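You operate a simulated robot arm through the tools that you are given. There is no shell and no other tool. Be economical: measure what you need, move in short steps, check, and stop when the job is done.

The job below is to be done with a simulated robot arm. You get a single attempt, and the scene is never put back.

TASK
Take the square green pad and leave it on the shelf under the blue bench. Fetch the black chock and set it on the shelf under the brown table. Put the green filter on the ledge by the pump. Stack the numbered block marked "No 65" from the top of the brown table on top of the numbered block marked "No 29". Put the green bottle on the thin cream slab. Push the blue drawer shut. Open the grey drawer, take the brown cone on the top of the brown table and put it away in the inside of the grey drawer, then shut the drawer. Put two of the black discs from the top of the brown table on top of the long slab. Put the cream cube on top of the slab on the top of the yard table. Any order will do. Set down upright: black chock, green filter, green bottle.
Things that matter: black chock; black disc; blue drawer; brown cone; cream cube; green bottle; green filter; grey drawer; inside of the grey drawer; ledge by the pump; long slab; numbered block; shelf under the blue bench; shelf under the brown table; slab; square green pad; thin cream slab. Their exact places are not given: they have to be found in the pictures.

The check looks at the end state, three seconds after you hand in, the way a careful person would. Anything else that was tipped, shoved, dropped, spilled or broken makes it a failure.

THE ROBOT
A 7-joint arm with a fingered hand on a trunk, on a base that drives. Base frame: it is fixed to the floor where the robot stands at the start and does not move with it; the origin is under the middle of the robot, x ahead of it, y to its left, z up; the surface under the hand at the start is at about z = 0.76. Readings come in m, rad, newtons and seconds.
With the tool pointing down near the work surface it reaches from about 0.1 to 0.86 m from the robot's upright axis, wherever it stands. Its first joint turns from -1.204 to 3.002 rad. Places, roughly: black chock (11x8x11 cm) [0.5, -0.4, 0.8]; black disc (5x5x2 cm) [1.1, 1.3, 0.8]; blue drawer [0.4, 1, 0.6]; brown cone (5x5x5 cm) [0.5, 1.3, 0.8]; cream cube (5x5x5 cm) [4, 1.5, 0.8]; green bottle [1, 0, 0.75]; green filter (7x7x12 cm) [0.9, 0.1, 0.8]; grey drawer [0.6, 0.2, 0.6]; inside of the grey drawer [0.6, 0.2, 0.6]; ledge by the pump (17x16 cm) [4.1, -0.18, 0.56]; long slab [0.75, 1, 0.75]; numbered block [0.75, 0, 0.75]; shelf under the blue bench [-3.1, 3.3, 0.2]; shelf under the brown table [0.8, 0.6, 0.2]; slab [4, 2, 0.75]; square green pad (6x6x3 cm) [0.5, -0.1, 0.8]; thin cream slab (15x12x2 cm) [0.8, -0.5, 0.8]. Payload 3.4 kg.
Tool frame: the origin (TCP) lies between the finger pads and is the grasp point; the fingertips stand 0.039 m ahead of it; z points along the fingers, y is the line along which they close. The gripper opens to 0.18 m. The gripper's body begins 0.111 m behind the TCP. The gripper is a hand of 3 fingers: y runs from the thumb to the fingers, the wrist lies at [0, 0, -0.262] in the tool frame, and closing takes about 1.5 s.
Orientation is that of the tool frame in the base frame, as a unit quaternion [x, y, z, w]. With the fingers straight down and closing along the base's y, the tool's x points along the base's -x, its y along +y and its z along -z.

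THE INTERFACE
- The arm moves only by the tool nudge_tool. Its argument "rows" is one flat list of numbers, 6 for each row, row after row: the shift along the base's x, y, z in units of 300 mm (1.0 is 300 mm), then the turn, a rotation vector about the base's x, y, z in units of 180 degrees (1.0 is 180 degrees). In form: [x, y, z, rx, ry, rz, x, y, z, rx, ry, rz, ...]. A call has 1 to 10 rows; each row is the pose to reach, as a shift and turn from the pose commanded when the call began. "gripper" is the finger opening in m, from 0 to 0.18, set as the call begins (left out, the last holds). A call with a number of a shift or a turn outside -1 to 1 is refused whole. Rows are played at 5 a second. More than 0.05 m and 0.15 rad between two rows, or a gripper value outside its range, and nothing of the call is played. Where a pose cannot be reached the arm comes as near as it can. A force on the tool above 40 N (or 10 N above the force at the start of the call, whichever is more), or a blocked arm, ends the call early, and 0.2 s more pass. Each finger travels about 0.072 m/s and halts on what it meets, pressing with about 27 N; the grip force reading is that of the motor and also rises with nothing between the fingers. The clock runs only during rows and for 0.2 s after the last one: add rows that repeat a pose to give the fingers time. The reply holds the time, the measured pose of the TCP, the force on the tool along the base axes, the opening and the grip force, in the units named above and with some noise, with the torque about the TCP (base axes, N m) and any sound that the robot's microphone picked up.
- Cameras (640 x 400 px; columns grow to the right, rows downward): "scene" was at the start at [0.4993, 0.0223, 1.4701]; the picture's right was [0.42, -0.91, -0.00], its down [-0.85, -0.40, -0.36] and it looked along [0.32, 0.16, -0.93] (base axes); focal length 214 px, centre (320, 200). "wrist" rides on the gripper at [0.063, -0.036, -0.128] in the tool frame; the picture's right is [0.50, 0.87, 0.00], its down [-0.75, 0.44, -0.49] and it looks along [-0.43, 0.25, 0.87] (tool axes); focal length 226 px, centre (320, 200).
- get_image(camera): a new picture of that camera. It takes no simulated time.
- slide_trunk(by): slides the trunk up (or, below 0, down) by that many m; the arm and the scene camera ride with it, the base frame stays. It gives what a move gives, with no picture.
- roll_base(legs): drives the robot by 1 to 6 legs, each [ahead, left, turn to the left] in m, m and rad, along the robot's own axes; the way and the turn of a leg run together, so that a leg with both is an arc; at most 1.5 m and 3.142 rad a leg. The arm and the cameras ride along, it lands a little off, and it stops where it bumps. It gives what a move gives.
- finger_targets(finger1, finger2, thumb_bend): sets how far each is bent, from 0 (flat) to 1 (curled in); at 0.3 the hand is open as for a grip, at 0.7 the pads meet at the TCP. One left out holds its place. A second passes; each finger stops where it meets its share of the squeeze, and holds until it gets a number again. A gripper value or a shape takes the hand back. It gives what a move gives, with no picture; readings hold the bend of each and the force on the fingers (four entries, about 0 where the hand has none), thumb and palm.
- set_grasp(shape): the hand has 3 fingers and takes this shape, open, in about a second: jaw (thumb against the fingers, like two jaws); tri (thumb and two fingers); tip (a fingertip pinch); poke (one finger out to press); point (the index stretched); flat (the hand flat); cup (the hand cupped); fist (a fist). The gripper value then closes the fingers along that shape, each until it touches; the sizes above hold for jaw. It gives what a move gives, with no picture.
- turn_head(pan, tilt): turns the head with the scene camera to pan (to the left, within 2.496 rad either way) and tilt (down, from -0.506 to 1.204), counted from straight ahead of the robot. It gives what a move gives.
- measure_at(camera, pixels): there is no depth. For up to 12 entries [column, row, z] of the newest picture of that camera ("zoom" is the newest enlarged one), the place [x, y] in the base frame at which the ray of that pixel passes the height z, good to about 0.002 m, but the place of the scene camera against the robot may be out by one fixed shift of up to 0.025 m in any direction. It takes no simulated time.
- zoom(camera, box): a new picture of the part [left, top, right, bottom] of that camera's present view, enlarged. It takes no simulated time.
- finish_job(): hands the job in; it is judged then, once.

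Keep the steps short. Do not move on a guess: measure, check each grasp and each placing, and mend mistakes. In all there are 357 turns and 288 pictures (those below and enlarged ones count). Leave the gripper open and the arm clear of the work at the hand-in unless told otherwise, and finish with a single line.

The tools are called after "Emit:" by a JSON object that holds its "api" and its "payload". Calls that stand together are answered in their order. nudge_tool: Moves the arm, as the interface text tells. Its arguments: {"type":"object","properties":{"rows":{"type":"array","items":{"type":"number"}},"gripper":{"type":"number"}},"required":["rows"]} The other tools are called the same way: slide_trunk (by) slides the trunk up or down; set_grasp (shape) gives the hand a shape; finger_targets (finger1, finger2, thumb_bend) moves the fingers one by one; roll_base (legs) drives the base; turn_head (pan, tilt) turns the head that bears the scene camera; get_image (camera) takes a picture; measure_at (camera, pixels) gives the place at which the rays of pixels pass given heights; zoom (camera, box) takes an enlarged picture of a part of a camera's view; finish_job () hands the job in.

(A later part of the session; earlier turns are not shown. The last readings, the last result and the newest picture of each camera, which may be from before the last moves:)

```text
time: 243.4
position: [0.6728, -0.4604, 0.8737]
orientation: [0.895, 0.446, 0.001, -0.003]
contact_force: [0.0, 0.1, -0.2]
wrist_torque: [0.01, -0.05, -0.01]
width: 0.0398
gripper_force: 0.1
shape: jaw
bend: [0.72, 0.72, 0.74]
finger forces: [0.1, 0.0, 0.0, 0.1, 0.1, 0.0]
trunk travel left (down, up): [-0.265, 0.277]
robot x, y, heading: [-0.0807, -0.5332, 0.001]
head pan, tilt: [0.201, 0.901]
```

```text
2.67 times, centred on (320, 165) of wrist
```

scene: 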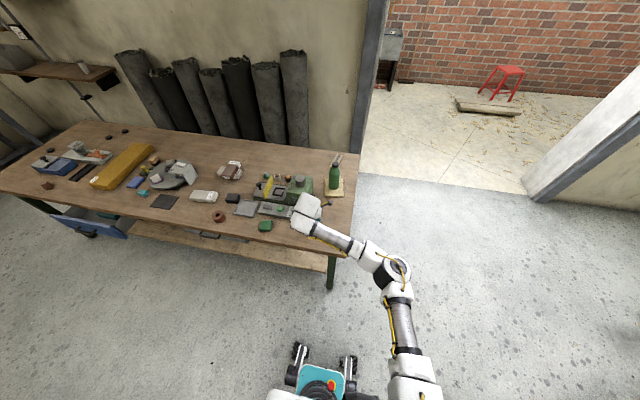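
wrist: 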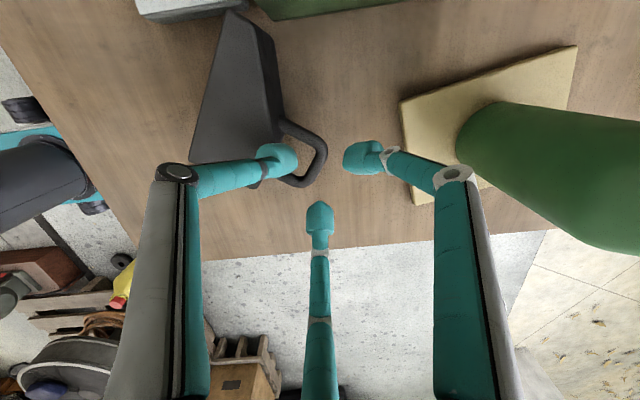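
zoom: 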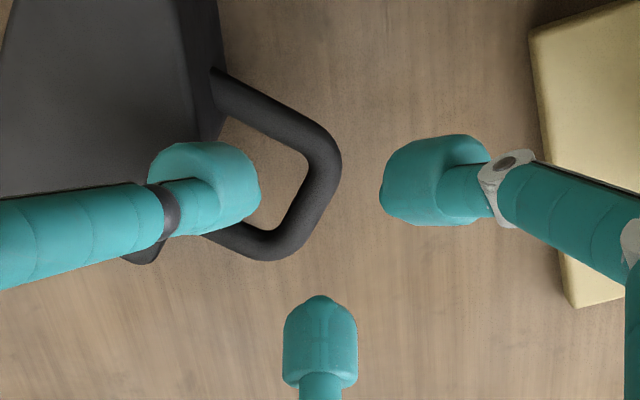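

The thumb's path would graze the upper arm of the loop; I shift −6 mm in y, +3 mm in x, then descend in steps.

Emit:
{"api": "roll_base", "payload": {"legs": [[0.003, -0.0065, 0]]}}

Emit:
{"api": "nudge_tool", "payload": {"rows": [0, 0, -0.05, 0, 0, 0, 0, 0, -0.1, 0, 0, 0]}}

Emit:
{"api": "zoom", "payload": {"camera": "wrist", "box": [240, 90, 400, 240]}}

```text
time: 244.2
position: [0.6755, -0.4647, 0.8757]
orientation: [0.895, 0.446, 0.001, -0.002]
contact_force: [0.4, -0.2, 0.6]
wrist_torque: [-0.05, 0.01, -0.02]
width: 0.0397
gripper_force: 0.0
shape: jaw
bend: [0.72, 0.72, 0.74]
finger forces: [0.0, 0.0, 0.1, 0.1, 0.0, 0.1]
trunk travel left (down, up): [-0.265, 0.277]
robot x, y, heading: [-0.0798, -0.5393, 0.006]
head pan, tilt: [0.201, 0.901]
```

```text
time: 244.8
position: [0.6756, -0.4649, 0.8482]
orientation: [0.895, 0.445, 0.002, -0.001]
contact_force: [0.1, -0.5, -0.4]
wrist_torque: [0.01, -0.02, -0.03]
width: 0.04
gripper_force: 0.1
shape: jaw
bend: [0.72, 0.72, 0.74]
finger forces: [0.1, 0.0, 0.0, 0.1, 0.1, 0.0]
trunk travel left (down, up): [-0.265, 0.277]
robot x, y, heading: [-0.0811, -0.539, 0.002]
head pan, tilt: [0.201, 0.901]
```

```text
2.67 times, centred on (320, 165) of wrist
```

zoom: 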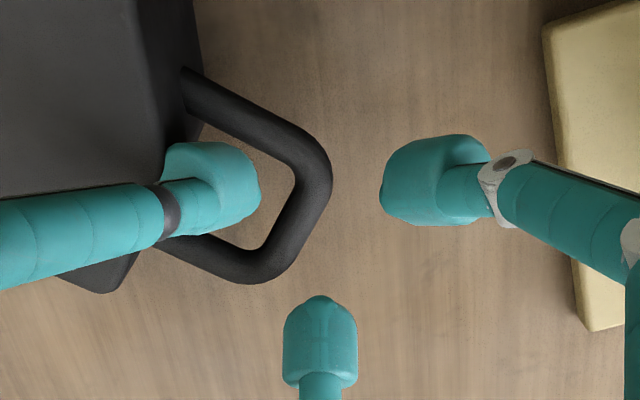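

Emit:
{"api": "roll_base", "payload": {"legs": [[0.004, 0, 0]]}}

Emit:
{"api": "nudge_tool", "payload": {"rows": [0, 0, -0.03, 0, 0, 0, 0, 0, -0.06, 0, 0, 0, 0, 0, -0.09, 0, 0, 0, 0, 0, -0.11, 0, 0, 0]}}

Emit:
{"api": "zoom", "payload": {"camera": "wrist", "box": [240, 90, 400, 240]}}

```text
time: 245.5
position: [0.6801, -0.4617, 0.8491]
orientation: [0.895, 0.446, 0.002, -0.001]
contact_force: [0.1, -0.3, 0.3]
wrist_torque: [0.03, 0.01, 0.03]
width: 0.0399
gripper_force: 0.0
shape: jaw
bend: [0.72, 0.72, 0.74]
finger forces: [0.1, 0.0, 0.0, 0.0, 0.0, 0.1]
trunk travel left (down, up): [-0.265, 0.277]
robot x, y, heading: [-0.0751, -0.538, 0.004]
head pan, tilt: [0.201, 0.901]
```

```text
time: 246.5
position: [0.6824, -0.4601, 0.8304]
orientation: [0.894, 0.447, 0.011, 0.004]
contact_force: [-1.9, -4.1, 13.9]
wrist_torque: [0.17, 0.64, 0.08]
width: 0.0403
gripper_force: 0.0
shape: jaw
bend: [0.72, 0.72, 0.77]
finger forces: [0.1, 0.0, 0.0, 0.0, 16.5, 0.0]
trunk travel left (down, up): [-0.265, 0.277]
robot x, y, heading: [-0.0761, -0.5382, 0.0]
head pan, tilt: [0.201, 0.901]
stopped in row 4: the force on the tool passed its limit at 46 N (the readings are from after the stop); the commanded pose is now the measured one
```

```text
2.67 times, centred on (320, 165) of wrist
```

zoom: 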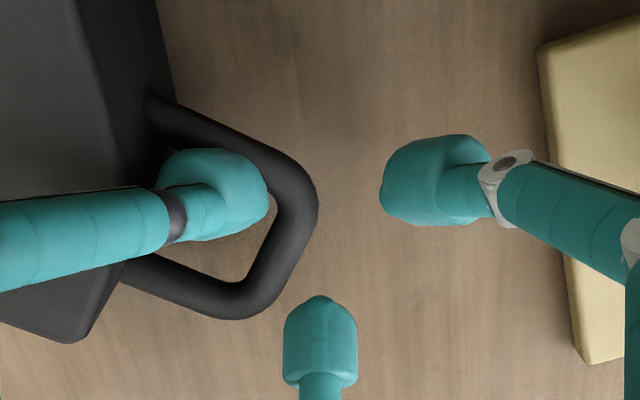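

The thumb met the loop's upper arm. I raise 2 cm, shift −12 mm in y, and try again.

Emit:
{"api": "nudge_tool", "payload": {"rows": [0, 0, 0.04, 0, 0, 0, 0, 0, 0.08, 0, 0, 0]}}

Emit:
{"api": "roll_base", "payload": {"legs": [[0.002, -0.0125, 0]]}}

Emit:
{"api": "nudge_tool", "payload": {"rows": [0, 0, -0.03, 0, 0, 0, 0, 0, -0.06, 0, 0, 0]}}

Emit:
{"api": "zoom", "payload": {"camera": "wrist", "box": [240, 90, 400, 240]}}

```text
time: 247.1
position: [0.6817, -0.4557, 0.8516]
orientation: [0.894, 0.448, 0.01, 0.002]
contact_force: [1.0, -0.3, 0.1]
wrist_torque: [-0.01, 0.0, 0.05]
width: 0.0401
gripper_force: 0.0
shape: jaw
bend: [0.72, 0.72, 0.74]
finger forces: [0.0, 0.0, 0.1, 0.1, 0.0, 0.1]
trunk travel left (down, up): [-0.265, 0.277]
robot x, y, heading: [-0.076, -0.5447, 0.003]
head pan, tilt: [0.201, 0.901]
```

```text
time: 247.8
position: [0.6838, -0.4656, 0.8529]
orientation: [0.894, 0.448, 0.009, 0.004]
contact_force: [0.1, 0.4, -0.6]
wrist_torque: [-0.01, 0.01, 0.03]
width: 0.0399
gripper_force: 0.1
shape: jaw
bend: [0.72, 0.72, 0.74]
finger forces: [0.1, 0.1, 0.0, 0.0, 0.0, 0.0]
trunk travel left (down, up): [-0.265, 0.277]
robot x, y, heading: [-0.0748, -0.5528, 0.0]
head pan, tilt: [0.201, 0.901]
```

```text
time: 248.4
position: [0.6848, -0.4717, 0.836]
orientation: [0.895, 0.447, 0.011, 0.003]
contact_force: [0.6, -0.7, 0.0]
wrist_torque: [0.03, -0.02, 0.0]
width: 0.0399
gripper_force: 0.1
shape: jaw
bend: [0.72, 0.72, 0.74]
finger forces: [0.2, 0.0, 0.0, 0.0, 0.1, 0.0]
trunk travel left (down, up): [-0.265, 0.277]
robot x, y, heading: [-0.0741, -0.5528, 0.003]
head pan, tilt: [0.201, 0.901]
```

```text
2.67 times, centred on (320, 165) of wrist
```

zoom: 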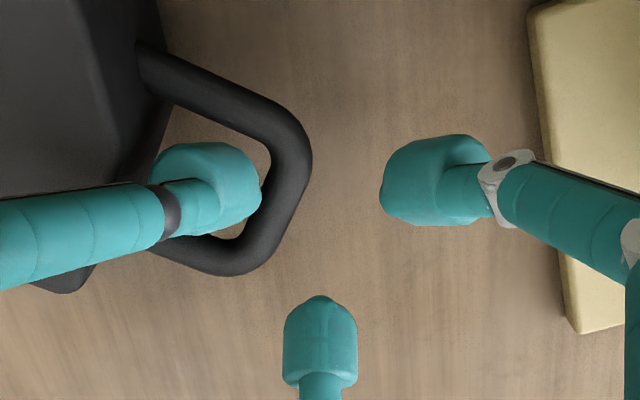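

The thumb now sits within the loop. Continue down 2 cm.

Emit:
{"api": "nudge_tool", "payload": {"rows": [0, 0, -0.03, 0, 0, 0, 0, 0, -0.055, 0, 0, 0, 0, 0, -0.075, 0, 0, 0]}}

Emit:
{"api": "zoom", "payload": {"camera": "wrist", "box": [240, 90, 400, 240]}}

```text
time: 249.2
position: [0.6836, -0.4668, 0.8177]
orientation: [0.894, 0.447, 0.014, 0.007]
contact_force: [16.0, 1.8, 23.7]
wrist_torque: [1.04, 1.31, -0.56]
width: 0.0385
gripper_force: 0.1
shape: jaw
bend: [0.72, 0.72, 0.77]
finger forces: [0.0, 0.0, 0.1, 0.0, 33.3, 0.0]
trunk travel left (down, up): [-0.265, 0.277]
robot x, y, heading: [-0.0722, -0.554, 0.006]
head pan, tilt: [0.201, 0.901]
```

```text
2.67 times, centred on (320, 165) of wrist
```

zoom: 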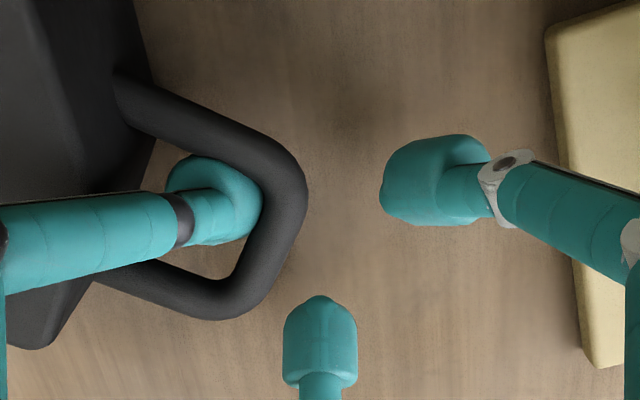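

The thumb is inside the loop below the bar. Close.

Emit:
{"api": "nudge_tool", "payload": {"rows": [0, 0, 0.005, 0, 0, 0, 0, 0, 0.005, 0, 0, 0, 0, 0, 0.005, 0, 0, 0, 0, 0, 0.005, 0, 0, 0, 0, 0, 0.005, 0, 0, 0], "gripper": 0.0}}

Emit:
{"api": "zoom", "payload": {"camera": "wrist", "box": [200, 60, 440, 260]}}

```text
time: 250.4
position: [0.6798, -0.4658, 0.8164]
orientation: [0.894, 0.448, 0.01, 0.004]
contact_force: [3.2, -3.2, 20.3]
wrist_torque: [1.1, 1.64, 0.03]
width: 0.0049
gripper_force: 27.4
shape: jaw
bend: [0.66, 0.66, 0.76]
finger forces: [0.0, 0.1, 0.0, 0.0, 64.1, 0.0]
trunk travel left (down, up): [-0.265, 0.277]
robot x, y, heading: [-0.0768, -0.5516, 0.003]
head pan, tilt: [0.201, 0.901]
```

```text
2.00 times, centred on (320, 160) of wrist
```

zoom: 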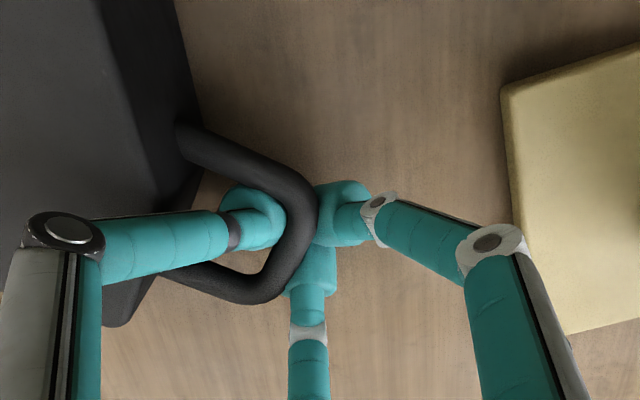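

The bar is clamped. Lift slowly by 4 cm and look.

Emit:
{"api": "nudge_tool", "payload": {"rows": [0, 0, 0.03, 0, 0, 0, 0, 0, 0.07, 0, 0, 0, 0, 0, 0.12, 0, 0, 0, 0, 0, 0.15, 0, 0, 0]}}

Emit:
{"api": "get_image", "payload": {"camera": "wrist"}}

Emit:
{"api": "zoom", "payload": {"camera": "scene", "box": [200, 120, 440, 300]}}

```text
time: 251.4
position: [0.6819, -0.4638, 0.86]
orientation: [0.894, 0.448, 0.009, 0.006]
contact_force: [-0.4, 0.6, -1.1]
wrist_torque: [0.02, -0.01, 0.02]
width: 0.0042
gripper_force: 27.1
shape: jaw
bend: [0.66, 0.66, 0.76]
finger forces: [0.0, 0.0, 0.1, 0.0, 21.5, 0.0]
trunk travel left (down, up): [-0.265, 0.277]
robot x, y, heading: [-0.0696, -0.5502, 0.0]
head pan, tilt: [0.201, 0.901]
```

```text
118 pictures are left
```

wrist: 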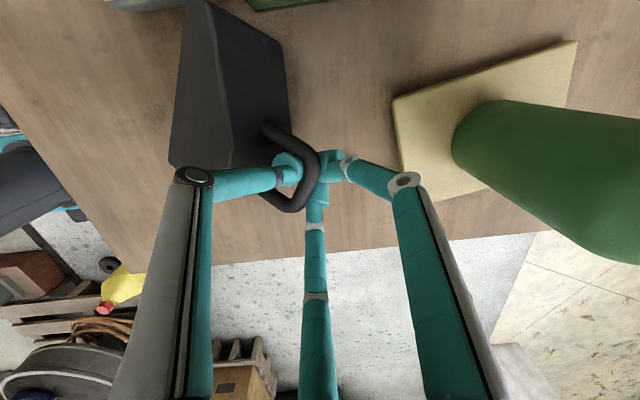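

```text
2.22 times, centred on (320, 210) of scene
```

zoom: 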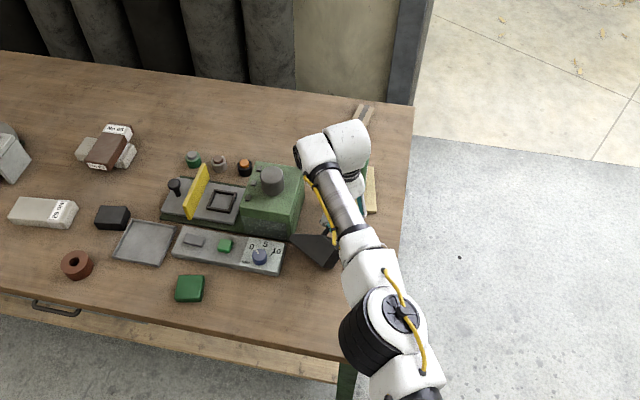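

Emit:
{"api": "zoom", "payload": {"camera": "wrist", "box": [130, 0, 400, 230]}}

Emit:
{"api": "zoom", "payload": {"camera": "scene", "box": [280, 170, 380, 250]}}

```text
1.74 times, centred on (265, 115) of wrist
```

zoom: 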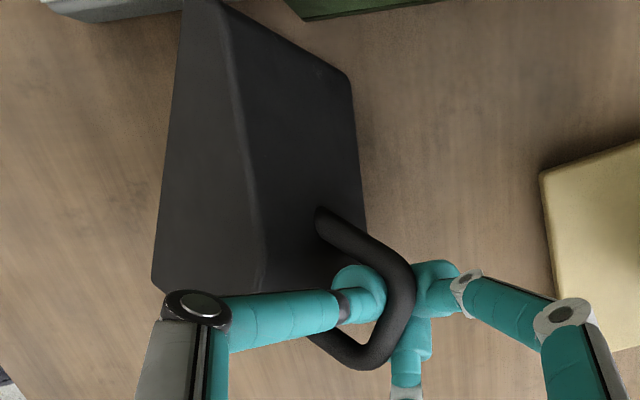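

```text
5.00 times, centred on (330, 210) of scene
```

zoom: 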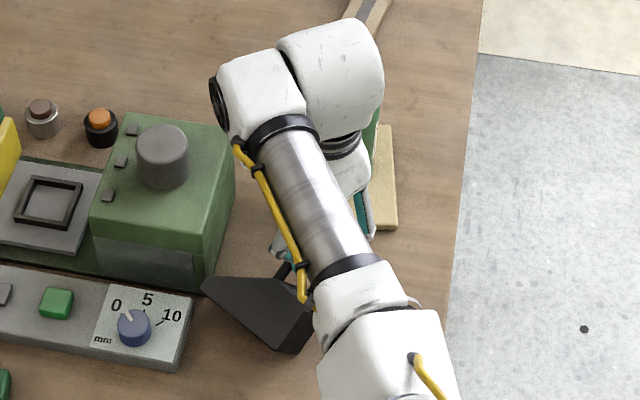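

It is pivoting upright as the handle rises. I lift it clear of the table so that it hangs.

Emit:
{"api": "nudge_tool", "payload": {"rows": [0, 0, 0.06, 0, 0, 0, 0, 0, 0.12, 0, 0, 0, 0, 0, 0.18, 0, 0, 0, 0, 0, 0.24, 0, 0, 0]}}

Emit:
{"api": "get_image", "payload": {"camera": "wrist"}}

Emit:
{"api": "zoom", "payload": {"camera": "scene", "box": [260, 150, 380, 250]}}

```text
time: 252.4
position: [0.6831, -0.466, 0.9326]
orientation: [0.894, 0.448, 0.01, 0.005]
contact_force: [-0.2, -0.3, -3.4]
wrist_torque: [-0.06, 0.0, -0.01]
width: 0.0032
gripper_force: 27.2
shape: jaw
bend: [0.66, 0.66, 0.76]
finger forces: [0.1, 0.0, 0.0, 0.1, 0.0, 0.0]
trunk travel left (down, up): [-0.265, 0.277]
robot x, y, heading: [-0.0741, -0.5508, 0.001]
head pan, tilt: [0.201, 0.901]
```

```text
114 pictures are left
```

wrist: 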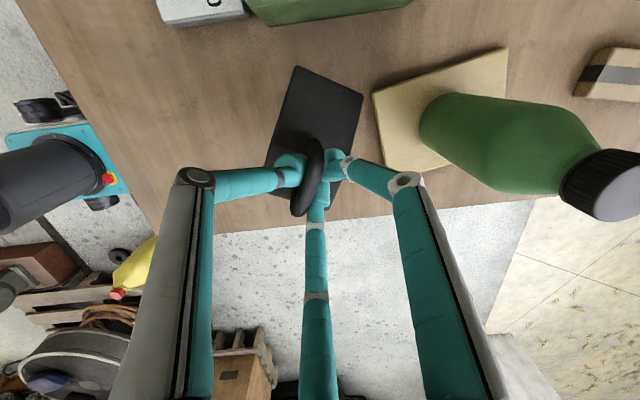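

```text
4.00 times, centred on (320, 200) of scene
```

zoom: 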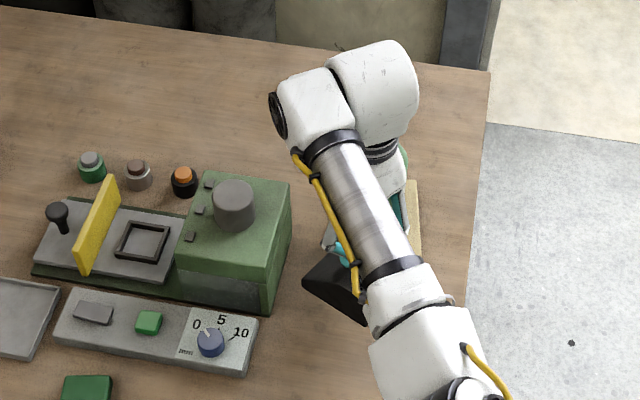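

The chock now hangs upright, hooked by its handle (weight 3.4 N). I raise it a little and back the base off the table.

Emit:
{"api": "nudge_tool", "payload": {"rows": [0, 0, 0.06, 0, 0, 0, 0, 0, 0.12, 0, 0, 0]}}

Emit:
{"api": "roll_base", "payload": {"legs": [[-0.5, 0, 0]]}}

Emit:
{"api": "get_image", "payload": {"camera": "wrist"}}

Emit:
{"api": "get_image", "payload": {"camera": "scene"}}

```text
time: 253.0
position: [0.6842, -0.4654, 0.9692]
orientation: [0.894, 0.448, 0.011, 0.005]
contact_force: [0.4, 0.9, -3.7]
wrist_torque: [-0.03, -0.05, 0.03]
width: 0.0032
gripper_force: 27.0
shape: jaw
bend: [0.66, 0.66, 0.76]
finger forces: [0.0, 0.0, 0.0, 0.1, 0.1, 0.0]
trunk travel left (down, up): [-0.265, 0.277]
robot x, y, heading: [-0.0739, -0.548, 0.003]
head pan, tilt: [0.201, 0.901]
```

```text
time: 256.0
position: [0.1858, -0.4686, 0.9691]
orientation: [0.895, 0.445, 0.01, 0.005]
contact_force: [0.2, 0.3, -3.5]
wrist_torque: [-0.04, 0.07, 0.02]
width: 0.0
gripper_force: 27.2
shape: jaw
bend: [0.74, 0.73, 0.79]
finger forces: [0.0, 0.1, 0.0, 0.0, 10.3, 0.1]
trunk travel left (down, up): [-0.265, 0.277]
robot x, y, heading: [-0.5722, -0.552, -0.008]
head pan, tilt: [0.201, 0.901]
```

```text
112 pictures are left
```

wrist: 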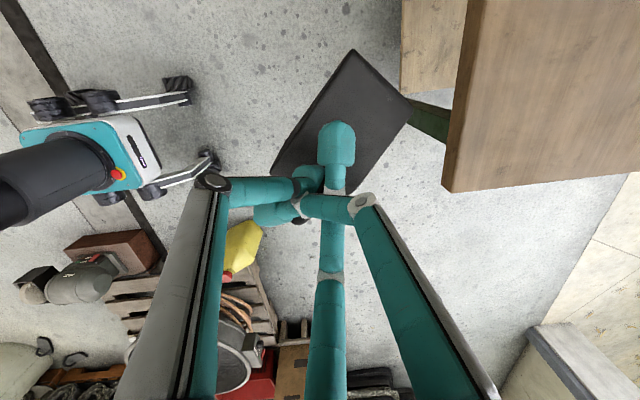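

```text
111 pictures are left
```

scene: 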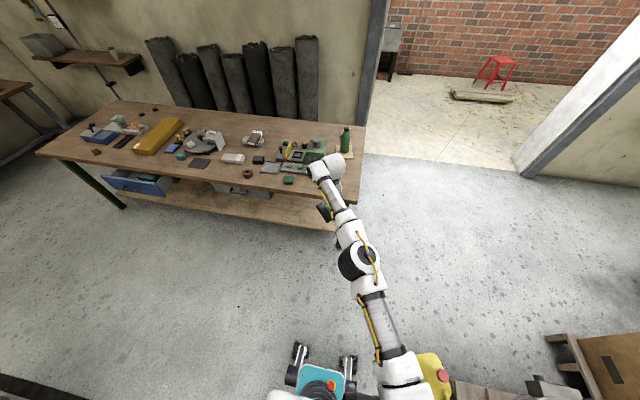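

The pads have closed fully beneath the bar, so the handle is caged. I move left away from the jug, then lower the trunk in stages.

Emit:
{"api": "roll_base", "payload": {"legs": [[0, 0.45, 0.008]]}}

Emit:
{"api": "slide_trunk", "payload": {"by": -0.12}}

Emit:
{"api": "get_image", "payload": {"camera": "wrist"}}

```text
time: 258.7
position: [0.1856, -0.0245, 0.9732]
orientation: [0.894, 0.447, 0.012, 0.003]
contact_force: [-1.1, -0.4, -2.6]
wrist_torque: [-0.04, 0.03, 0.04]
width: 0.0
gripper_force: 26.6
shape: jaw
bend: [0.74, 0.73, 0.79]
finger forces: [0.0, 0.0, 0.1, 0.0, 11.3, 0.0]
trunk travel left (down, up): [-0.265, 0.277]
robot x, y, heading: [-0.5717, -0.1056, 0.002]
head pan, tilt: [0.201, 0.901]
```

```text
time: 260.2
position: [0.1942, -0.0155, 0.7426]
orientation: [0.892, 0.447, -0.061, -0.03]
contact_force: [-0.3, -0.3, -3.6]
wrist_torque: [-0.03, 0.03, 0.02]
width: 0.0
gripper_force: 26.9
shape: jaw
bend: [0.74, 0.73, 0.8]
finger forces: [0.1, 0.1, 0.0, 0.0, 10.1, 0.0]
trunk travel left (down, up): [-0.145, 0.397]
robot x, y, heading: [-0.5675, -0.1017, 0.005]
head pan, tilt: [0.201, 0.901]
```

```text
110 pictures are left
```

wrist: 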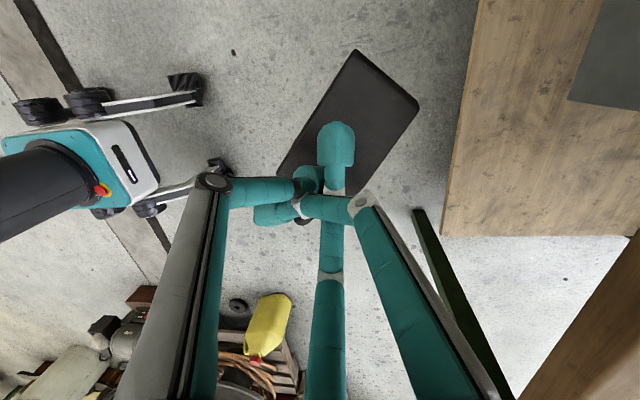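

Now turn yaw +37° (bar along y), then lean the tool forward; the chock stays hanging upright.

Emit:
{"api": "nudge_tool", "payload": {"rows": [0, 0, 0, 0, 0, 0.041, 0, 0, 0, 0, 0, 0.082, 0, 0, 0, 0, 0, 0.123, 0, 0, 0, 0, 0, 0.164, 0, 0, 0, 0, 0, 0.2056]}}

Emit:
{"api": "nudge_tool", "payload": {"rows": [0, 0, -0.05, 0, -0.042, 0, 0, 0, -0.1, 0, -0.084, 0, 0, 0, -0.15, 0, -0.126, 0, 0, 0, -0.2, 0, -0.168, 0, 0, 0, -0.25, 0, -0.21, 0, 0, 0, -0.3, 0, -0.252, 0]}}

Emit:
{"api": "get_image", "payload": {"camera": "wrist"}}

Emit:
{"api": "get_image", "payload": {"camera": "scene"}}

```text
time: 261.4
position: [0.1948, -0.0135, 0.7389]
orientation: [0.704, 0.707, -0.069, -0.01]
contact_force: [0.5, 0.4, -3.0]
wrist_torque: [-0.07, 0.04, -0.01]
width: 0.0
gripper_force: 26.6
shape: jaw
bend: [0.74, 0.73, 0.8]
finger forces: [0.1, 0.0, 0.0, 0.1, 10.0, 0.0]
trunk travel left (down, up): [-0.145, 0.397]
robot x, y, heading: [-0.5694, -0.1031, 0.003]
head pan, tilt: [0.201, 0.901]
```

```text
time: 262.8
position: [0.1904, -0.015, 0.6493]
orientation: [0.676, 0.655, 0.211, 0.265]
contact_force: [0.0, -0.4, -3.3]
wrist_torque: [0.0, 0.05, 0.0]
width: 0.0
gripper_force: 27.0
shape: jaw
bend: [0.74, 0.73, 0.8]
finger forces: [0.0, 0.1, 0.0, 0.0, 6.3, 0.0]
trunk travel left (down, up): [-0.145, 0.397]
robot x, y, heading: [-0.5716, -0.1059, -0.0]
head pan, tilt: [0.201, 0.901]
```

```text
109 pictures are left
```

wrist: 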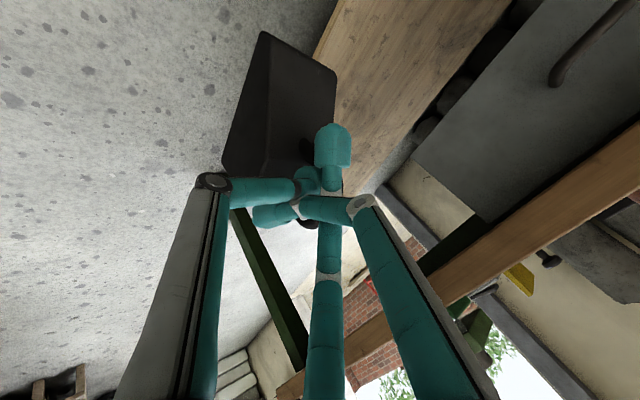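

```text
108 pictures are left
```

scene: 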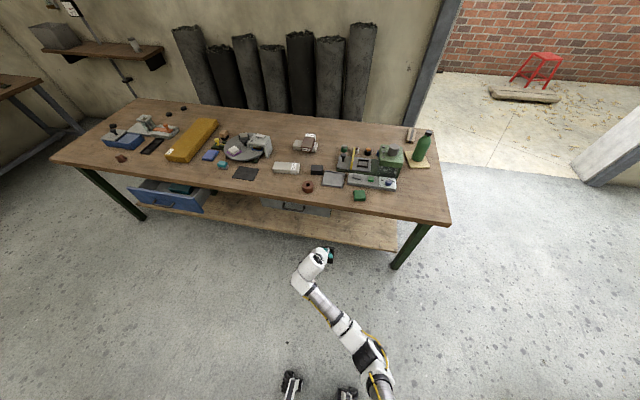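

Emit:
{"api": "zoom", "payload": {"camera": "scene", "box": [280, 220, 380, 300]}}

Emit:
{"api": "zoom", "payload": {"camera": "wrist", "box": [190, 10, 400, 240]}}

```text
5.00 times, centred on (330, 260) of scene
```

zoom: 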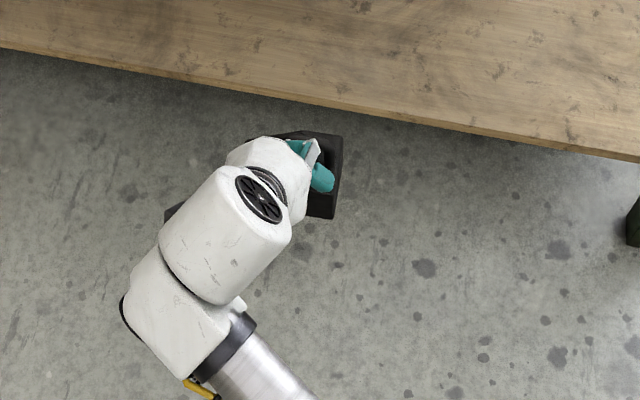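

```text
1.74 times, centred on (295, 125) of wrist
```

zoom: 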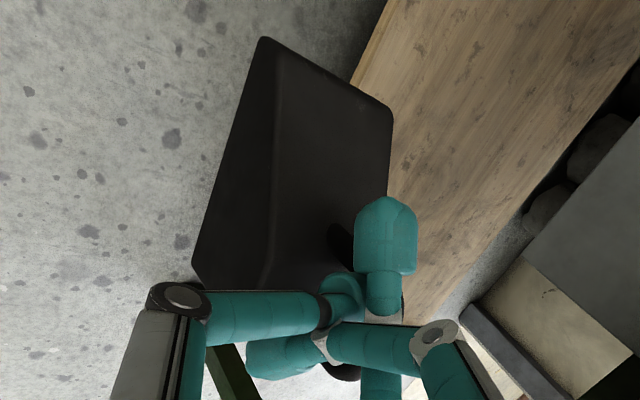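

Emit:
{"api": "measure_at", "payload": {"camera": "scene", "pixels": [[262, 200, 0.62], [331, 216, 0.62], [293, 208, 0.6], [396, 250, 0.2], [340, 240, 0.2], [203, 213, 0.6], [130, 190, 0.6], [165, 208, 0.58]]}}

```text
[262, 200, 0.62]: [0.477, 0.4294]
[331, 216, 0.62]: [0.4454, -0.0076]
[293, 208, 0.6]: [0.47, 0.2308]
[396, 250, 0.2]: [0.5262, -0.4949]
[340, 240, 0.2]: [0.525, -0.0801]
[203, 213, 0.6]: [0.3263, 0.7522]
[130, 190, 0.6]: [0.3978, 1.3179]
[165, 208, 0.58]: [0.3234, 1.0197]
```

Grey drawer spans y 0…0.42; I will set the chock on the shelf at y≈−0.2. First drive right 0.19 m and lower the tool.

Emit:
{"api": "roll_base", "payload": {"legs": [[0, -0.19, 0]]}}

Emit:
{"api": "nudge_tool", "payload": {"rows": [0, 0, -0.12, 0, 0, 0, 0, 0, -0.24, 0, 0, 0, 0, 0, -0.36, 0, 0, 0, 0, 0, -0.48, 0, 0, 0, 0, 0, -0.6, 0, 0, 0, 0, 0, -0.72, 0, 0, 0, 0, 0, -0.84, 0, 0, 0]}}

Emit:
{"api": "get_image", "payload": {"camera": "wrist"}}

Emit:
{"api": "get_image", "payload": {"camera": "scene"}}

```text
time: 264.3
position: [0.1898, -0.2027, 0.6496]
orientation: [0.675, 0.656, 0.209, 0.264]
contact_force: [-0.5, 0.8, -3.5]
wrist_torque: [0.02, 0.08, -0.01]
width: 0.0
gripper_force: 26.9
shape: jaw
bend: [0.74, 0.73, 0.8]
finger forces: [0.1, 0.0, 0.0, 0.0, 6.3, 0.0]
trunk travel left (down, up): [-0.145, 0.397]
robot x, y, heading: [-0.5699, -0.2938, -0.002]
head pan, tilt: [0.201, 0.901]
```

```text
time: 265.9
position: [0.19, -0.2046, 0.4]
orientation: [0.675, 0.655, 0.211, 0.265]
contact_force: [-0.5, -0.4, -3.7]
wrist_torque: [0.0, 0.08, 0.01]
width: 0.0
gripper_force: 26.7
shape: jaw
bend: [0.74, 0.73, 0.81]
finger forces: [0.0, 0.0, 0.0, 0.0, 6.4, 0.0]
trunk travel left (down, up): [-0.145, 0.397]
robot x, y, heading: [-0.5688, -0.2929, 0.003]
head pan, tilt: [0.201, 0.901]
```

```text
105 pictures are left
```

wrist: 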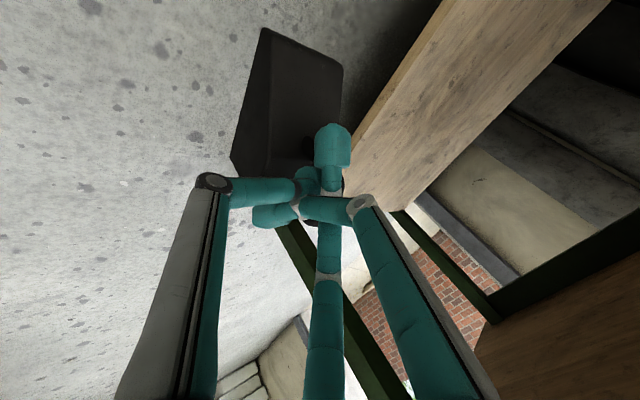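

```text
104 pictures are left
```

scene: 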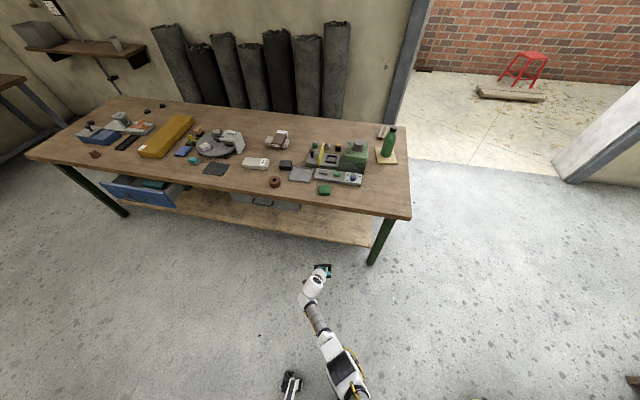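

Reach is easy. I lower to z≈0.34 (chock bottom ≈0.23) and drive forward 0.2 m, then look.

Emit:
{"api": "nudge_tool", "payload": {"rows": [0, 0, -0.1, 0, 0, 0, 0, 0, -0.19, 0, 0, 0]}}

Emit:
{"api": "roll_base", "payload": {"legs": [[0.18, 0, 0]]}}

Emit:
{"api": "get_image", "payload": {"camera": "wrist"}}

Emit:
{"api": "turn_head", "payload": {"pan": -0.3, "tilt": 1.2}}

Emit:
{"api": "get_image", "payload": {"camera": "scene"}}

```text
time: 266.5
position: [0.1762, -0.2118, 0.3583]
orientation: [0.675, 0.655, 0.211, 0.265]
contact_force: [0.3, 0.4, -3.6]
wrist_torque: [-0.05, 0.15, -0.04]
width: 0.0002
gripper_force: 27.0
shape: jaw
bend: [0.74, 0.73, 0.8]
finger forces: [0.1, 0.0, 0.1, 0.0, 6.1, 0.0]
out of reach, approached as far as the arm can: row 2
trunk travel left (down, up): [-0.145, 0.397]
robot x, y, heading: [-0.5718, -0.293, 0.003]
head pan, tilt: [0.201, 0.901]
```

```text
time: 268.0
position: [0.3563, -0.2123, 0.3583]
orientation: [0.675, 0.655, 0.211, 0.265]
contact_force: [0.0, -0.1, -3.0]
wrist_torque: [0.01, 0.05, 0.09]
width: 0.0
gripper_force: 27.4
shape: jaw
bend: [0.74, 0.73, 0.8]
finger forces: [0.0, 0.0, 0.0, 0.1, 6.2, 0.0]
trunk travel left (down, up): [-0.145, 0.397]
robot x, y, heading: [-0.386, -0.2911, 0.0]
head pan, tilt: [0.201, 0.901]
```

```text
103 pictures are left
```

wrist: 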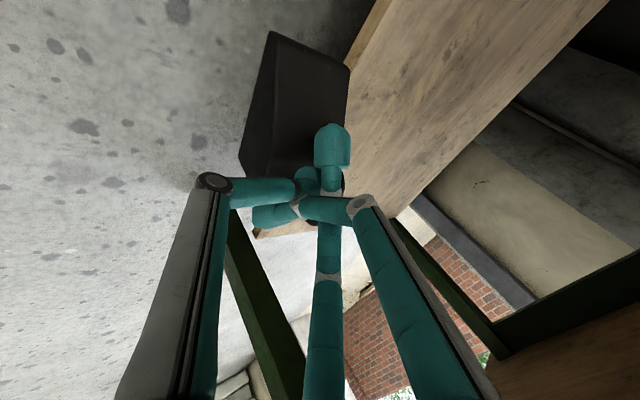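

```text
time: 269.0
position: [0.3559, -0.2114, 0.3617]
orientation: [0.675, 0.654, 0.211, 0.267]
contact_force: [-0.6, -1.1, -4.2]
wrist_torque: [0.0, 0.1, 0.03]
width: 0.0
gripper_force: 27.0
shape: jaw
bend: [0.74, 0.73, 0.81]
finger forces: [0.0, 0.1, 0.1, 0.0, 6.5, 0.0]
trunk travel left (down, up): [-0.145, 0.397]
robot x, y, heading: [-0.3881, -0.2932, 0.0]
head pan, tilt: [-0.3, 1.201]
```

```text
102 pictures are left
```

scene: 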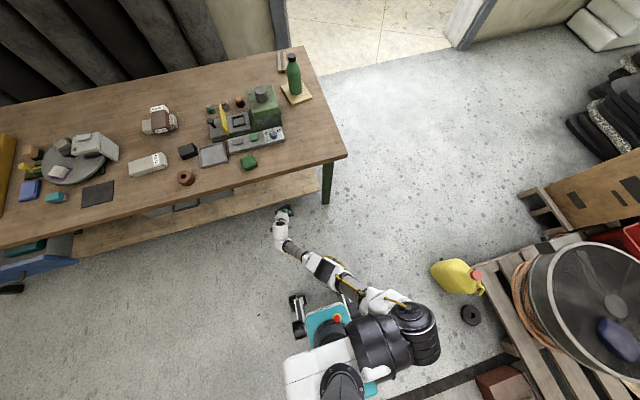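

Emit:
{"api": "zoom", "payload": {"camera": "scene", "box": [240, 160, 360, 280]}}

Emit:
{"api": "measure_at", "payload": {"camera": "wrist", "pixels": [[383, 10, 0.2], [350, 70, 0.2], [260, 236, 0.2], [391, 5, 0.2], [345, 65, 0.25], [340, 110, 0.25]]}}

```text
3.33 times, centred on (300, 220) of scene
```

zoom: 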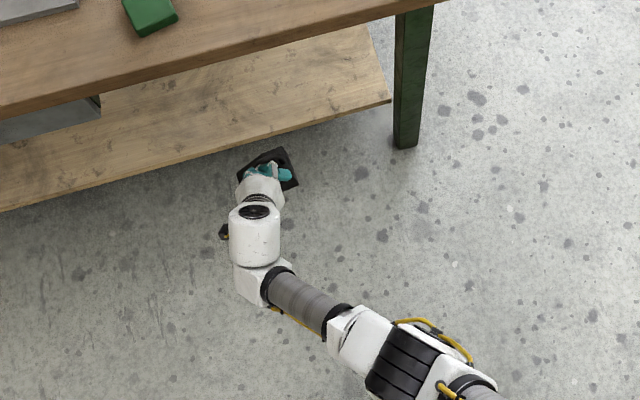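

```text
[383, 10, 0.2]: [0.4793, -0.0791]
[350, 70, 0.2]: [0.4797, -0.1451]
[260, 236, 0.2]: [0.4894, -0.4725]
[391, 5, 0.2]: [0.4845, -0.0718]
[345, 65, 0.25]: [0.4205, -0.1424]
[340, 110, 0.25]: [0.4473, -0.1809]
```

Shelf edge x≈0.485. I raise 3 cm for safety, drive in 0.17 m, then lower to contact.

Emit:
{"api": "nudge_tool", "payload": {"rows": [0, 0, 0.05, 0, 0, 0, 0, 0, 0.1, 0, 0, 0]}}

Emit:
{"api": "roll_base", "payload": {"legs": [[0.175, 0, 0]]}}

Emit:
{"api": "get_image", "payload": {"camera": "wrist"}}

Emit:
{"api": "zoom", "payload": {"camera": "scene", "box": [220, 180, 360, 300]}}

```text
time: 269.6
position: [0.3553, -0.2109, 0.3922]
orientation: [0.675, 0.655, 0.211, 0.267]
contact_force: [0.7, -0.9, -3.1]
wrist_torque: [-0.01, 0.05, 0.03]
width: 0.0
gripper_force: 27.3
shape: jaw
bend: [0.74, 0.73, 0.81]
finger forces: [0.0, 0.1, 0.0, 0.1, 6.5, 0.0]
trunk travel left (down, up): [-0.145, 0.397]
robot x, y, heading: [-0.3885, -0.2903, -0.001]
head pan, tilt: [-0.3, 1.201]
```

```text
time: 271.1
position: [0.5312, -0.2108, 0.3906]
orientation: [0.674, 0.655, 0.212, 0.266]
contact_force: [-0.3, 0.1, -3.1]
wrist_torque: [0.0, 0.06, 0.02]
width: 0.0
gripper_force: 27.2
shape: jaw
bend: [0.74, 0.73, 0.81]
finger forces: [0.0, 0.0, 0.0, 0.1, 6.7, 0.0]
trunk travel left (down, up): [-0.145, 0.397]
robot x, y, heading: [-0.2179, -0.2908, 0.002]
head pan, tilt: [-0.3, 1.201]
```

```text
100 pictures are left
```

wrist: 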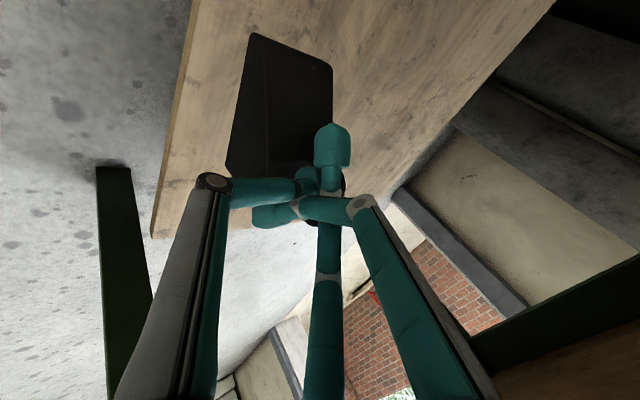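

```text
3.33 times, centred on (290, 240) of scene
```

zoom: 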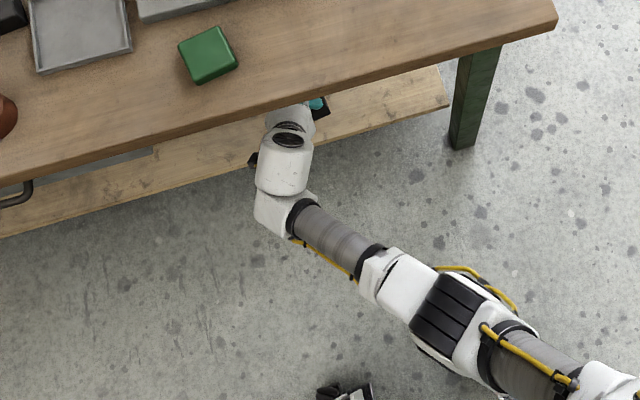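

The chock is entirely above the shelf. Lower until contact.

Emit:
{"api": "nudge_tool", "payload": {"rows": [0, 0, -0.04, 0, 0, 0, 0, 0, -0.08, 0, 0, 0, 0, 0, -0.11, 0, 0, 0]}}

Emit:
{"api": "nudge_tool", "payload": {"rows": [0, 0, -0.02, 0, 0, 0, 0, 0, -0.04, 0, 0, 0]}}

```text
time: 271.9
position: [0.5305, -0.2096, 0.3606]
orientation: [0.674, 0.655, 0.213, 0.268]
contact_force: [-1.4, -0.1, -2.2]
wrist_torque: [-0.03, 0.05, -0.01]
width: 0.0
gripper_force: 26.7
shape: jaw
bend: [0.74, 0.73, 0.81]
finger forces: [0.0, 0.0, 0.1, 0.0, 6.5, 0.1]
trunk travel left (down, up): [-0.145, 0.397]
robot x, y, heading: [-0.214, -0.2952, 0.002]
head pan, tilt: [-0.3, 1.201]
```

```text
time: 272.5
position: [0.5304, -0.2103, 0.3479]
orientation: [0.674, 0.655, 0.214, 0.268]
contact_force: [-0.5, -0.4, -3.0]
wrist_torque: [0.0, 0.05, -0.03]
width: 0.0
gripper_force: 27.7
shape: jaw
bend: [0.74, 0.73, 0.81]
finger forces: [0.1, 0.0, 0.0, 0.1, 6.5, 0.1]
trunk travel left (down, up): [-0.145, 0.397]
robot x, y, heading: [-0.2145, -0.2894, 0.005]
head pan, tilt: [-0.3, 1.201]
```

Emit:
{"api": "nudge_tool", "payload": {"rows": [0, 0, -0.02, 0, 0, 0, 0, 0, -0.04, 0, 0, 0]}}

Emit:
{"api": "nudge_tool", "payload": {"rows": [0, 0, -0.02, 0, 0, 0, 0, 0, -0.035, 0, 0, 0]}}

Emit:
{"api": "get_image", "payload": {"camera": "wrist"}}

```text
time: 273.1
position: [0.5289, -0.2111, 0.3372]
orientation: [0.674, 0.655, 0.213, 0.268]
contact_force: [-0.3, 0.9, -3.6]
wrist_torque: [0.0, 0.06, 0.03]
width: 0.0001
gripper_force: 27.1
shape: jaw
bend: [0.74, 0.73, 0.81]
finger forces: [0.1, 0.0, 0.0, 0.0, 6.6, 0.0]
out of reach, approached as far as the arm can: row 2
trunk travel left (down, up): [-0.145, 0.397]
robot x, y, heading: [-0.2121, -0.293, -0.002]
head pan, tilt: [-0.3, 1.201]
```

```text
time: 273.7
position: [0.5285, -0.2282, 0.33]
orientation: [0.674, 0.654, 0.213, 0.268]
contact_force: [-2.4, -1.4, -3.3]
wrist_torque: [-0.04, 0.16, 0.0]
width: 0.0003
gripper_force: 27.1
shape: jaw
bend: [0.74, 0.73, 0.8]
finger forces: [1.1, 0.1, 0.0, 0.0, 6.9, 0.0]
out of reach, approached as far as the arm can: row 1, 2
trunk travel left (down, up): [-0.145, 0.397]
robot x, y, heading: [-0.2156, -0.2912, 0.005]
head pan, tilt: [-0.3, 1.201]
```

```text
98 pictures are left
```

wrist: 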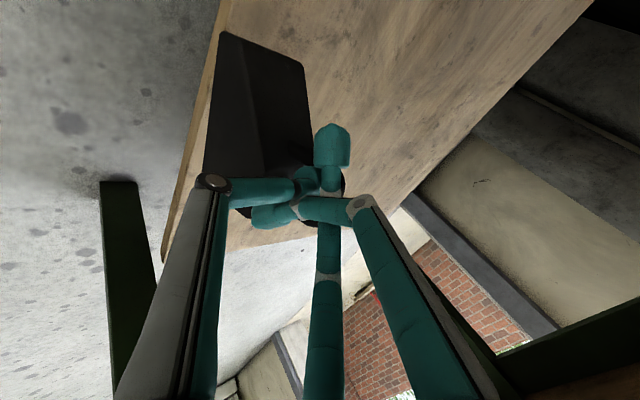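

Emit:
{"api": "measure_at", "payload": {"camera": "wrist", "pixels": [[203, 170, 0.2], [219, 33, 0.2], [190, 130, 0.2], [303, 68, 0.25], [314, 150, 0.25], [215, 30, 0.26]]}}

Emit:
{"api": "zoom", "payload": {"camera": "wrist", "box": [150, 0, 390, 250]}}

```text
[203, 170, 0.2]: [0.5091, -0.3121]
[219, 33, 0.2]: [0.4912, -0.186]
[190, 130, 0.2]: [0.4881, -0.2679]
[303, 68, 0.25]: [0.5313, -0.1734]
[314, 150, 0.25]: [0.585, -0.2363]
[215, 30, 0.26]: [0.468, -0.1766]
```

```text
1.60 times, centred on (270, 125) of wrist
```

zoom: 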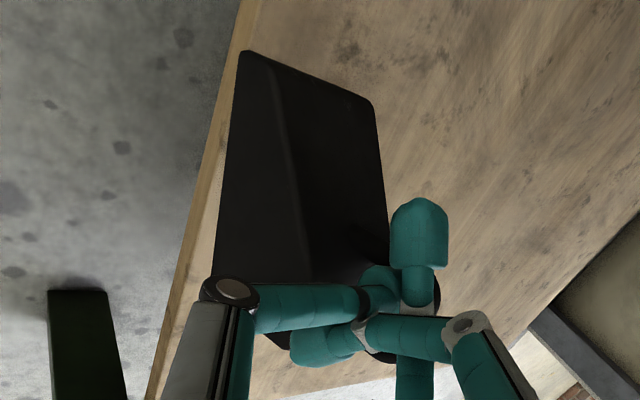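

It is near the shelf's front edge; I raise 2 cm, drive 0.05 m further in, and lower the trunk slightly for reach.

Emit:
{"api": "nudge_tool", "payload": {"rows": [0, 0.03, 0.04, 0, 0, 0, 0, 0.05, 0.08, 0, 0, 0]}}

Emit:
{"api": "roll_base", "payload": {"legs": [[0.05, 0, 0]]}}

Emit:
{"api": "slide_trunk", "payload": {"by": -0.02}}

Emit:
{"api": "get_image", "payload": {"camera": "wrist"}}

```text
time: 274.3
position: [0.5278, -0.2134, 0.3561]
orientation: [0.674, 0.655, 0.212, 0.268]
contact_force: [0.2, 0.0, -2.1]
wrist_torque: [-0.01, 0.09, 0.0]
width: 0.0
gripper_force: 26.9
shape: jaw
bend: [0.74, 0.73, 0.81]
finger forces: [0.0, 0.1, 0.0, 0.0, 6.1, 0.0]
trunk travel left (down, up): [-0.145, 0.397]
robot x, y, heading: [-0.2099, -0.2968, 0.007]
head pan, tilt: [-0.3, 1.201]
```

```text
time: 275.2
position: [0.5783, -0.213, 0.3546]
orientation: [0.675, 0.655, 0.213, 0.267]
contact_force: [0.0, -0.4, -3.9]
wrist_torque: [0.02, 0.04, 0.01]
width: 0.0
gripper_force: 27.2
shape: jaw
bend: [0.74, 0.73, 0.81]
finger forces: [0.0, 0.1, 0.0, 0.0, 6.2, 0.1]
trunk travel left (down, up): [-0.145, 0.397]
robot x, y, heading: [-0.1635, -0.2901, 0.004]
head pan, tilt: [-0.3, 1.201]
```

```text
time: 275.9
position: [0.5765, -0.2121, 0.3389]
orientation: [0.674, 0.654, 0.215, 0.27]
contact_force: [0.4, -0.6, -2.8]
wrist_torque: [-0.01, 0.09, -0.03]
width: 0.0
gripper_force: 26.8
shape: jaw
bend: [0.74, 0.73, 0.81]
finger forces: [0.0, 0.0, 0.0, 0.1, 6.2, 0.0]
trunk travel left (down, up): [-0.125, 0.417]
robot x, y, heading: [-0.1622, -0.2906, 0.005]
head pan, tilt: [-0.3, 1.201]
```

```text
96 pictures are left
```

wrist: 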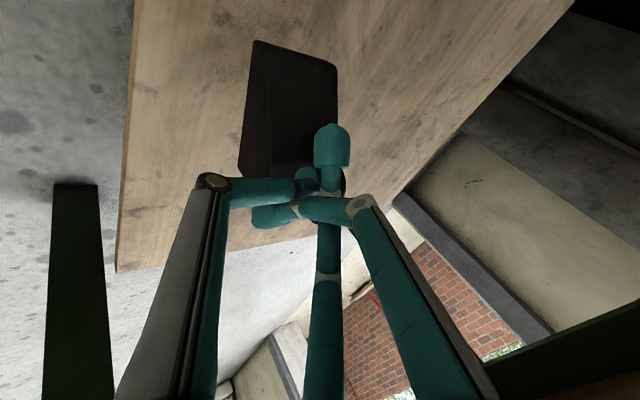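

Emit:
{"api": "slide_trunk", "payload": {"by": -0.012}}

Emit:
{"api": "slide_trunk", "payload": {"by": -0.008}}

Emit:
{"api": "get_image", "payload": {"camera": "wrist"}}

```text
time: 276.4
position: [0.5773, -0.2118, 0.3259]
orientation: [0.673, 0.654, 0.215, 0.269]
contact_force: [0.5, 0.6, -2.5]
wrist_torque: [0.02, 0.09, 0.05]
width: 0.0
gripper_force: 27.0
shape: jaw
bend: [0.74, 0.73, 0.81]
finger forces: [0.1, 0.0, 0.1, 0.0, 6.3, 0.0]
trunk travel left (down, up): [-0.113, 0.429]
robot x, y, heading: [-0.1627, -0.2891, 0.009]
head pan, tilt: [-0.3, 1.201]
```

```text
time: 277.0
position: [0.576, -0.2131, 0.3172]
orientation: [0.674, 0.654, 0.214, 0.269]
contact_force: [0.3, -0.2, -3.0]
wrist_torque: [0.02, 0.08, 0.01]
width: 0.0
gripper_force: 27.3
shape: jaw
bend: [0.74, 0.73, 0.81]
finger forces: [0.0, 0.0, 0.0, 0.1, 6.0, 0.0]
trunk travel left (down, up): [-0.105, 0.437]
robot x, y, heading: [-0.1683, -0.2896, 0.009]
head pan, tilt: [-0.3, 1.201]
```

```text
95 pictures are left
```

wrist: 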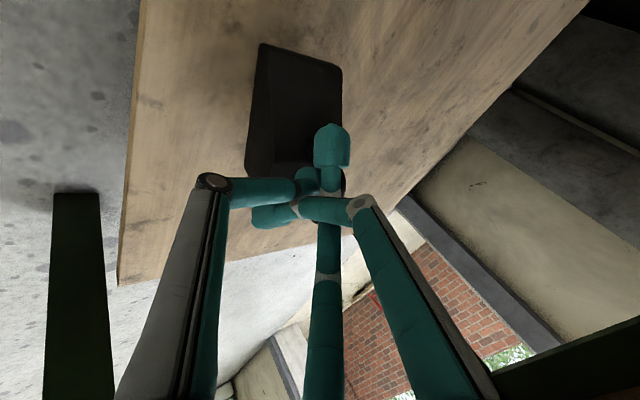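

Trunk lowering works well. Continue in small steps.

Emit:
{"api": "slide_trunk", "payload": {"by": -0.01}}

Emit:
{"api": "slide_trunk", "payload": {"by": -0.01}}

Emit:
{"api": "slide_trunk", "payload": {"by": -0.01}}

Emit:
{"api": "get_image", "payload": {"camera": "wrist"}}

```text
time: 277.6
position: [0.5773, -0.2121, 0.3083]
orientation: [0.674, 0.654, 0.214, 0.268]
contact_force: [0.1, 0.1, -2.6]
wrist_torque: [0.02, 0.08, 0.01]
width: 0.0001
gripper_force: 26.9
shape: jaw
bend: [0.74, 0.73, 0.81]
finger forces: [0.0, 0.1, 0.0, 0.1, 6.2, 0.0]
trunk travel left (down, up): [-0.095, 0.447]
robot x, y, heading: [-0.1605, -0.2907, 0.008]
head pan, tilt: [-0.3, 1.201]
```

```text
time: 278.2
position: [0.5754, -0.2124, 0.2981]
orientation: [0.673, 0.655, 0.215, 0.269]
contact_force: [-0.4, 0.0, -4.0]
wrist_torque: [-0.02, 0.08, -0.01]
width: 0.0
gripper_force: 26.7
shape: jaw
bend: [0.74, 0.73, 0.81]
finger forces: [0.0, 0.0, 0.0, 0.1, 6.3, 0.0]
trunk travel left (down, up): [-0.085, 0.457]
robot x, y, heading: [-0.1611, -0.2895, 0.004]
head pan, tilt: [-0.3, 1.201]
```

```text
time: 278.8
position: [0.5763, -0.2121, 0.2884]
orientation: [0.674, 0.654, 0.214, 0.269]
contact_force: [0.0, -2.6, 0.5]
wrist_torque: [-0.07, 0.03, -0.07]
width: 0.0
gripper_force: 27.4
shape: jaw
bend: [0.74, 0.73, 0.82]
finger forces: [0.0, 0.0, 0.0, 0.1, 0.1, 0.0]
trunk travel left (down, up): [-0.075, 0.467]
robot x, y, heading: [-0.1646, -0.2903, 0.004]
head pan, tilt: [-0.3, 1.201]
```

```text
94 pictures are left
```

wrist: 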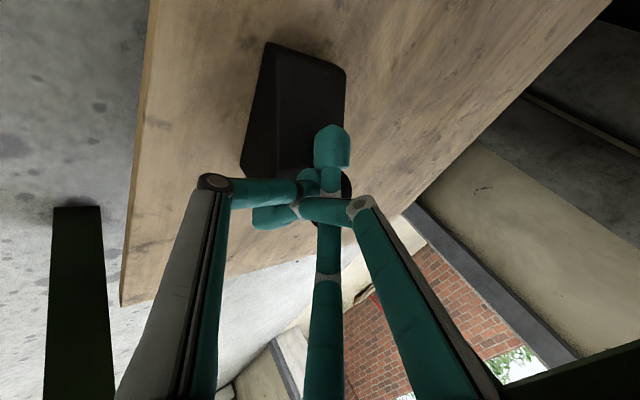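

The weight is on the shelf. I open and look.

Emit:
{"api": "nudge_tool", "payload": {"rows": [0, 0, 0, 0, 0, 0, 0, 0, 0, 0, 0, 0, 0, 0, 0, 0, 0, 0, 0, 0, 0, 0, 0, 0, 0, 0, 0, 0, 0, 0], "gripper": 0.08}}

Emit:
{"api": "get_image", "payload": {"camera": "wrist"}}

```text
time: 280.0
position: [0.5756, -0.2126, 0.2879]
orientation: [0.674, 0.654, 0.214, 0.268]
contact_force: [-0.7, 0.2, -1.9]
wrist_torque: [-0.01, 0.09, -0.06]
width: 0.0789
gripper_force: 0.1
shape: jaw
bend: [0.71, 0.72, 0.73]
finger forces: [0.0, 1.2, 0.0, 0.0, 0.2, 0.0]
trunk travel left (down, up): [-0.075, 0.467]
robot x, y, heading: [-0.1648, -0.2871, 0.007]
head pan, tilt: [-0.3, 1.201]
```

```text
93 pictures are left
```

wrist: 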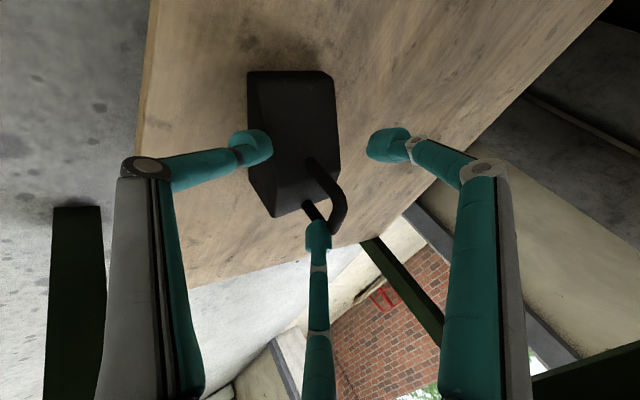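

The chock stands upright. I open a bit more and withdraw along the tool axis.

Emit:
{"api": "nudge_tool", "payload": {"rows": [0, 0, 0, 0, 0, 0, 0, 0, 0, 0, 0, 0, 0, 0, 0, 0, 0, 0, -0.05, 0, 0.06, 0, 0, 0], "gripper": 0.11}}

Emit:
{"api": "get_image", "payload": {"camera": "wrist"}}

```text
time: 281.0
position: [0.5605, -0.2111, 0.3067]
orientation: [0.673, 0.654, 0.214, 0.269]
contact_force: [-0.1, -0.8, -0.9]
wrist_torque: [-0.01, 0.04, -0.01]
width: 0.1097
gripper_force: 0.0
shape: jaw
bend: [0.68, 0.68, 0.68]
finger forces: [0.0, 0.0, 0.0, 0.0, 0.0, 0.0]
trunk travel left (down, up): [-0.075, 0.467]
robot x, y, heading: [-0.1599, -0.2918, 0.007]
head pan, tilt: [-0.3, 1.201]
```

```text
92 pictures are left
```

wrist: 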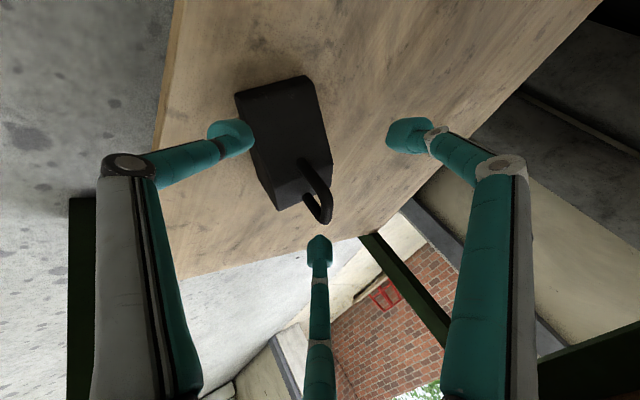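

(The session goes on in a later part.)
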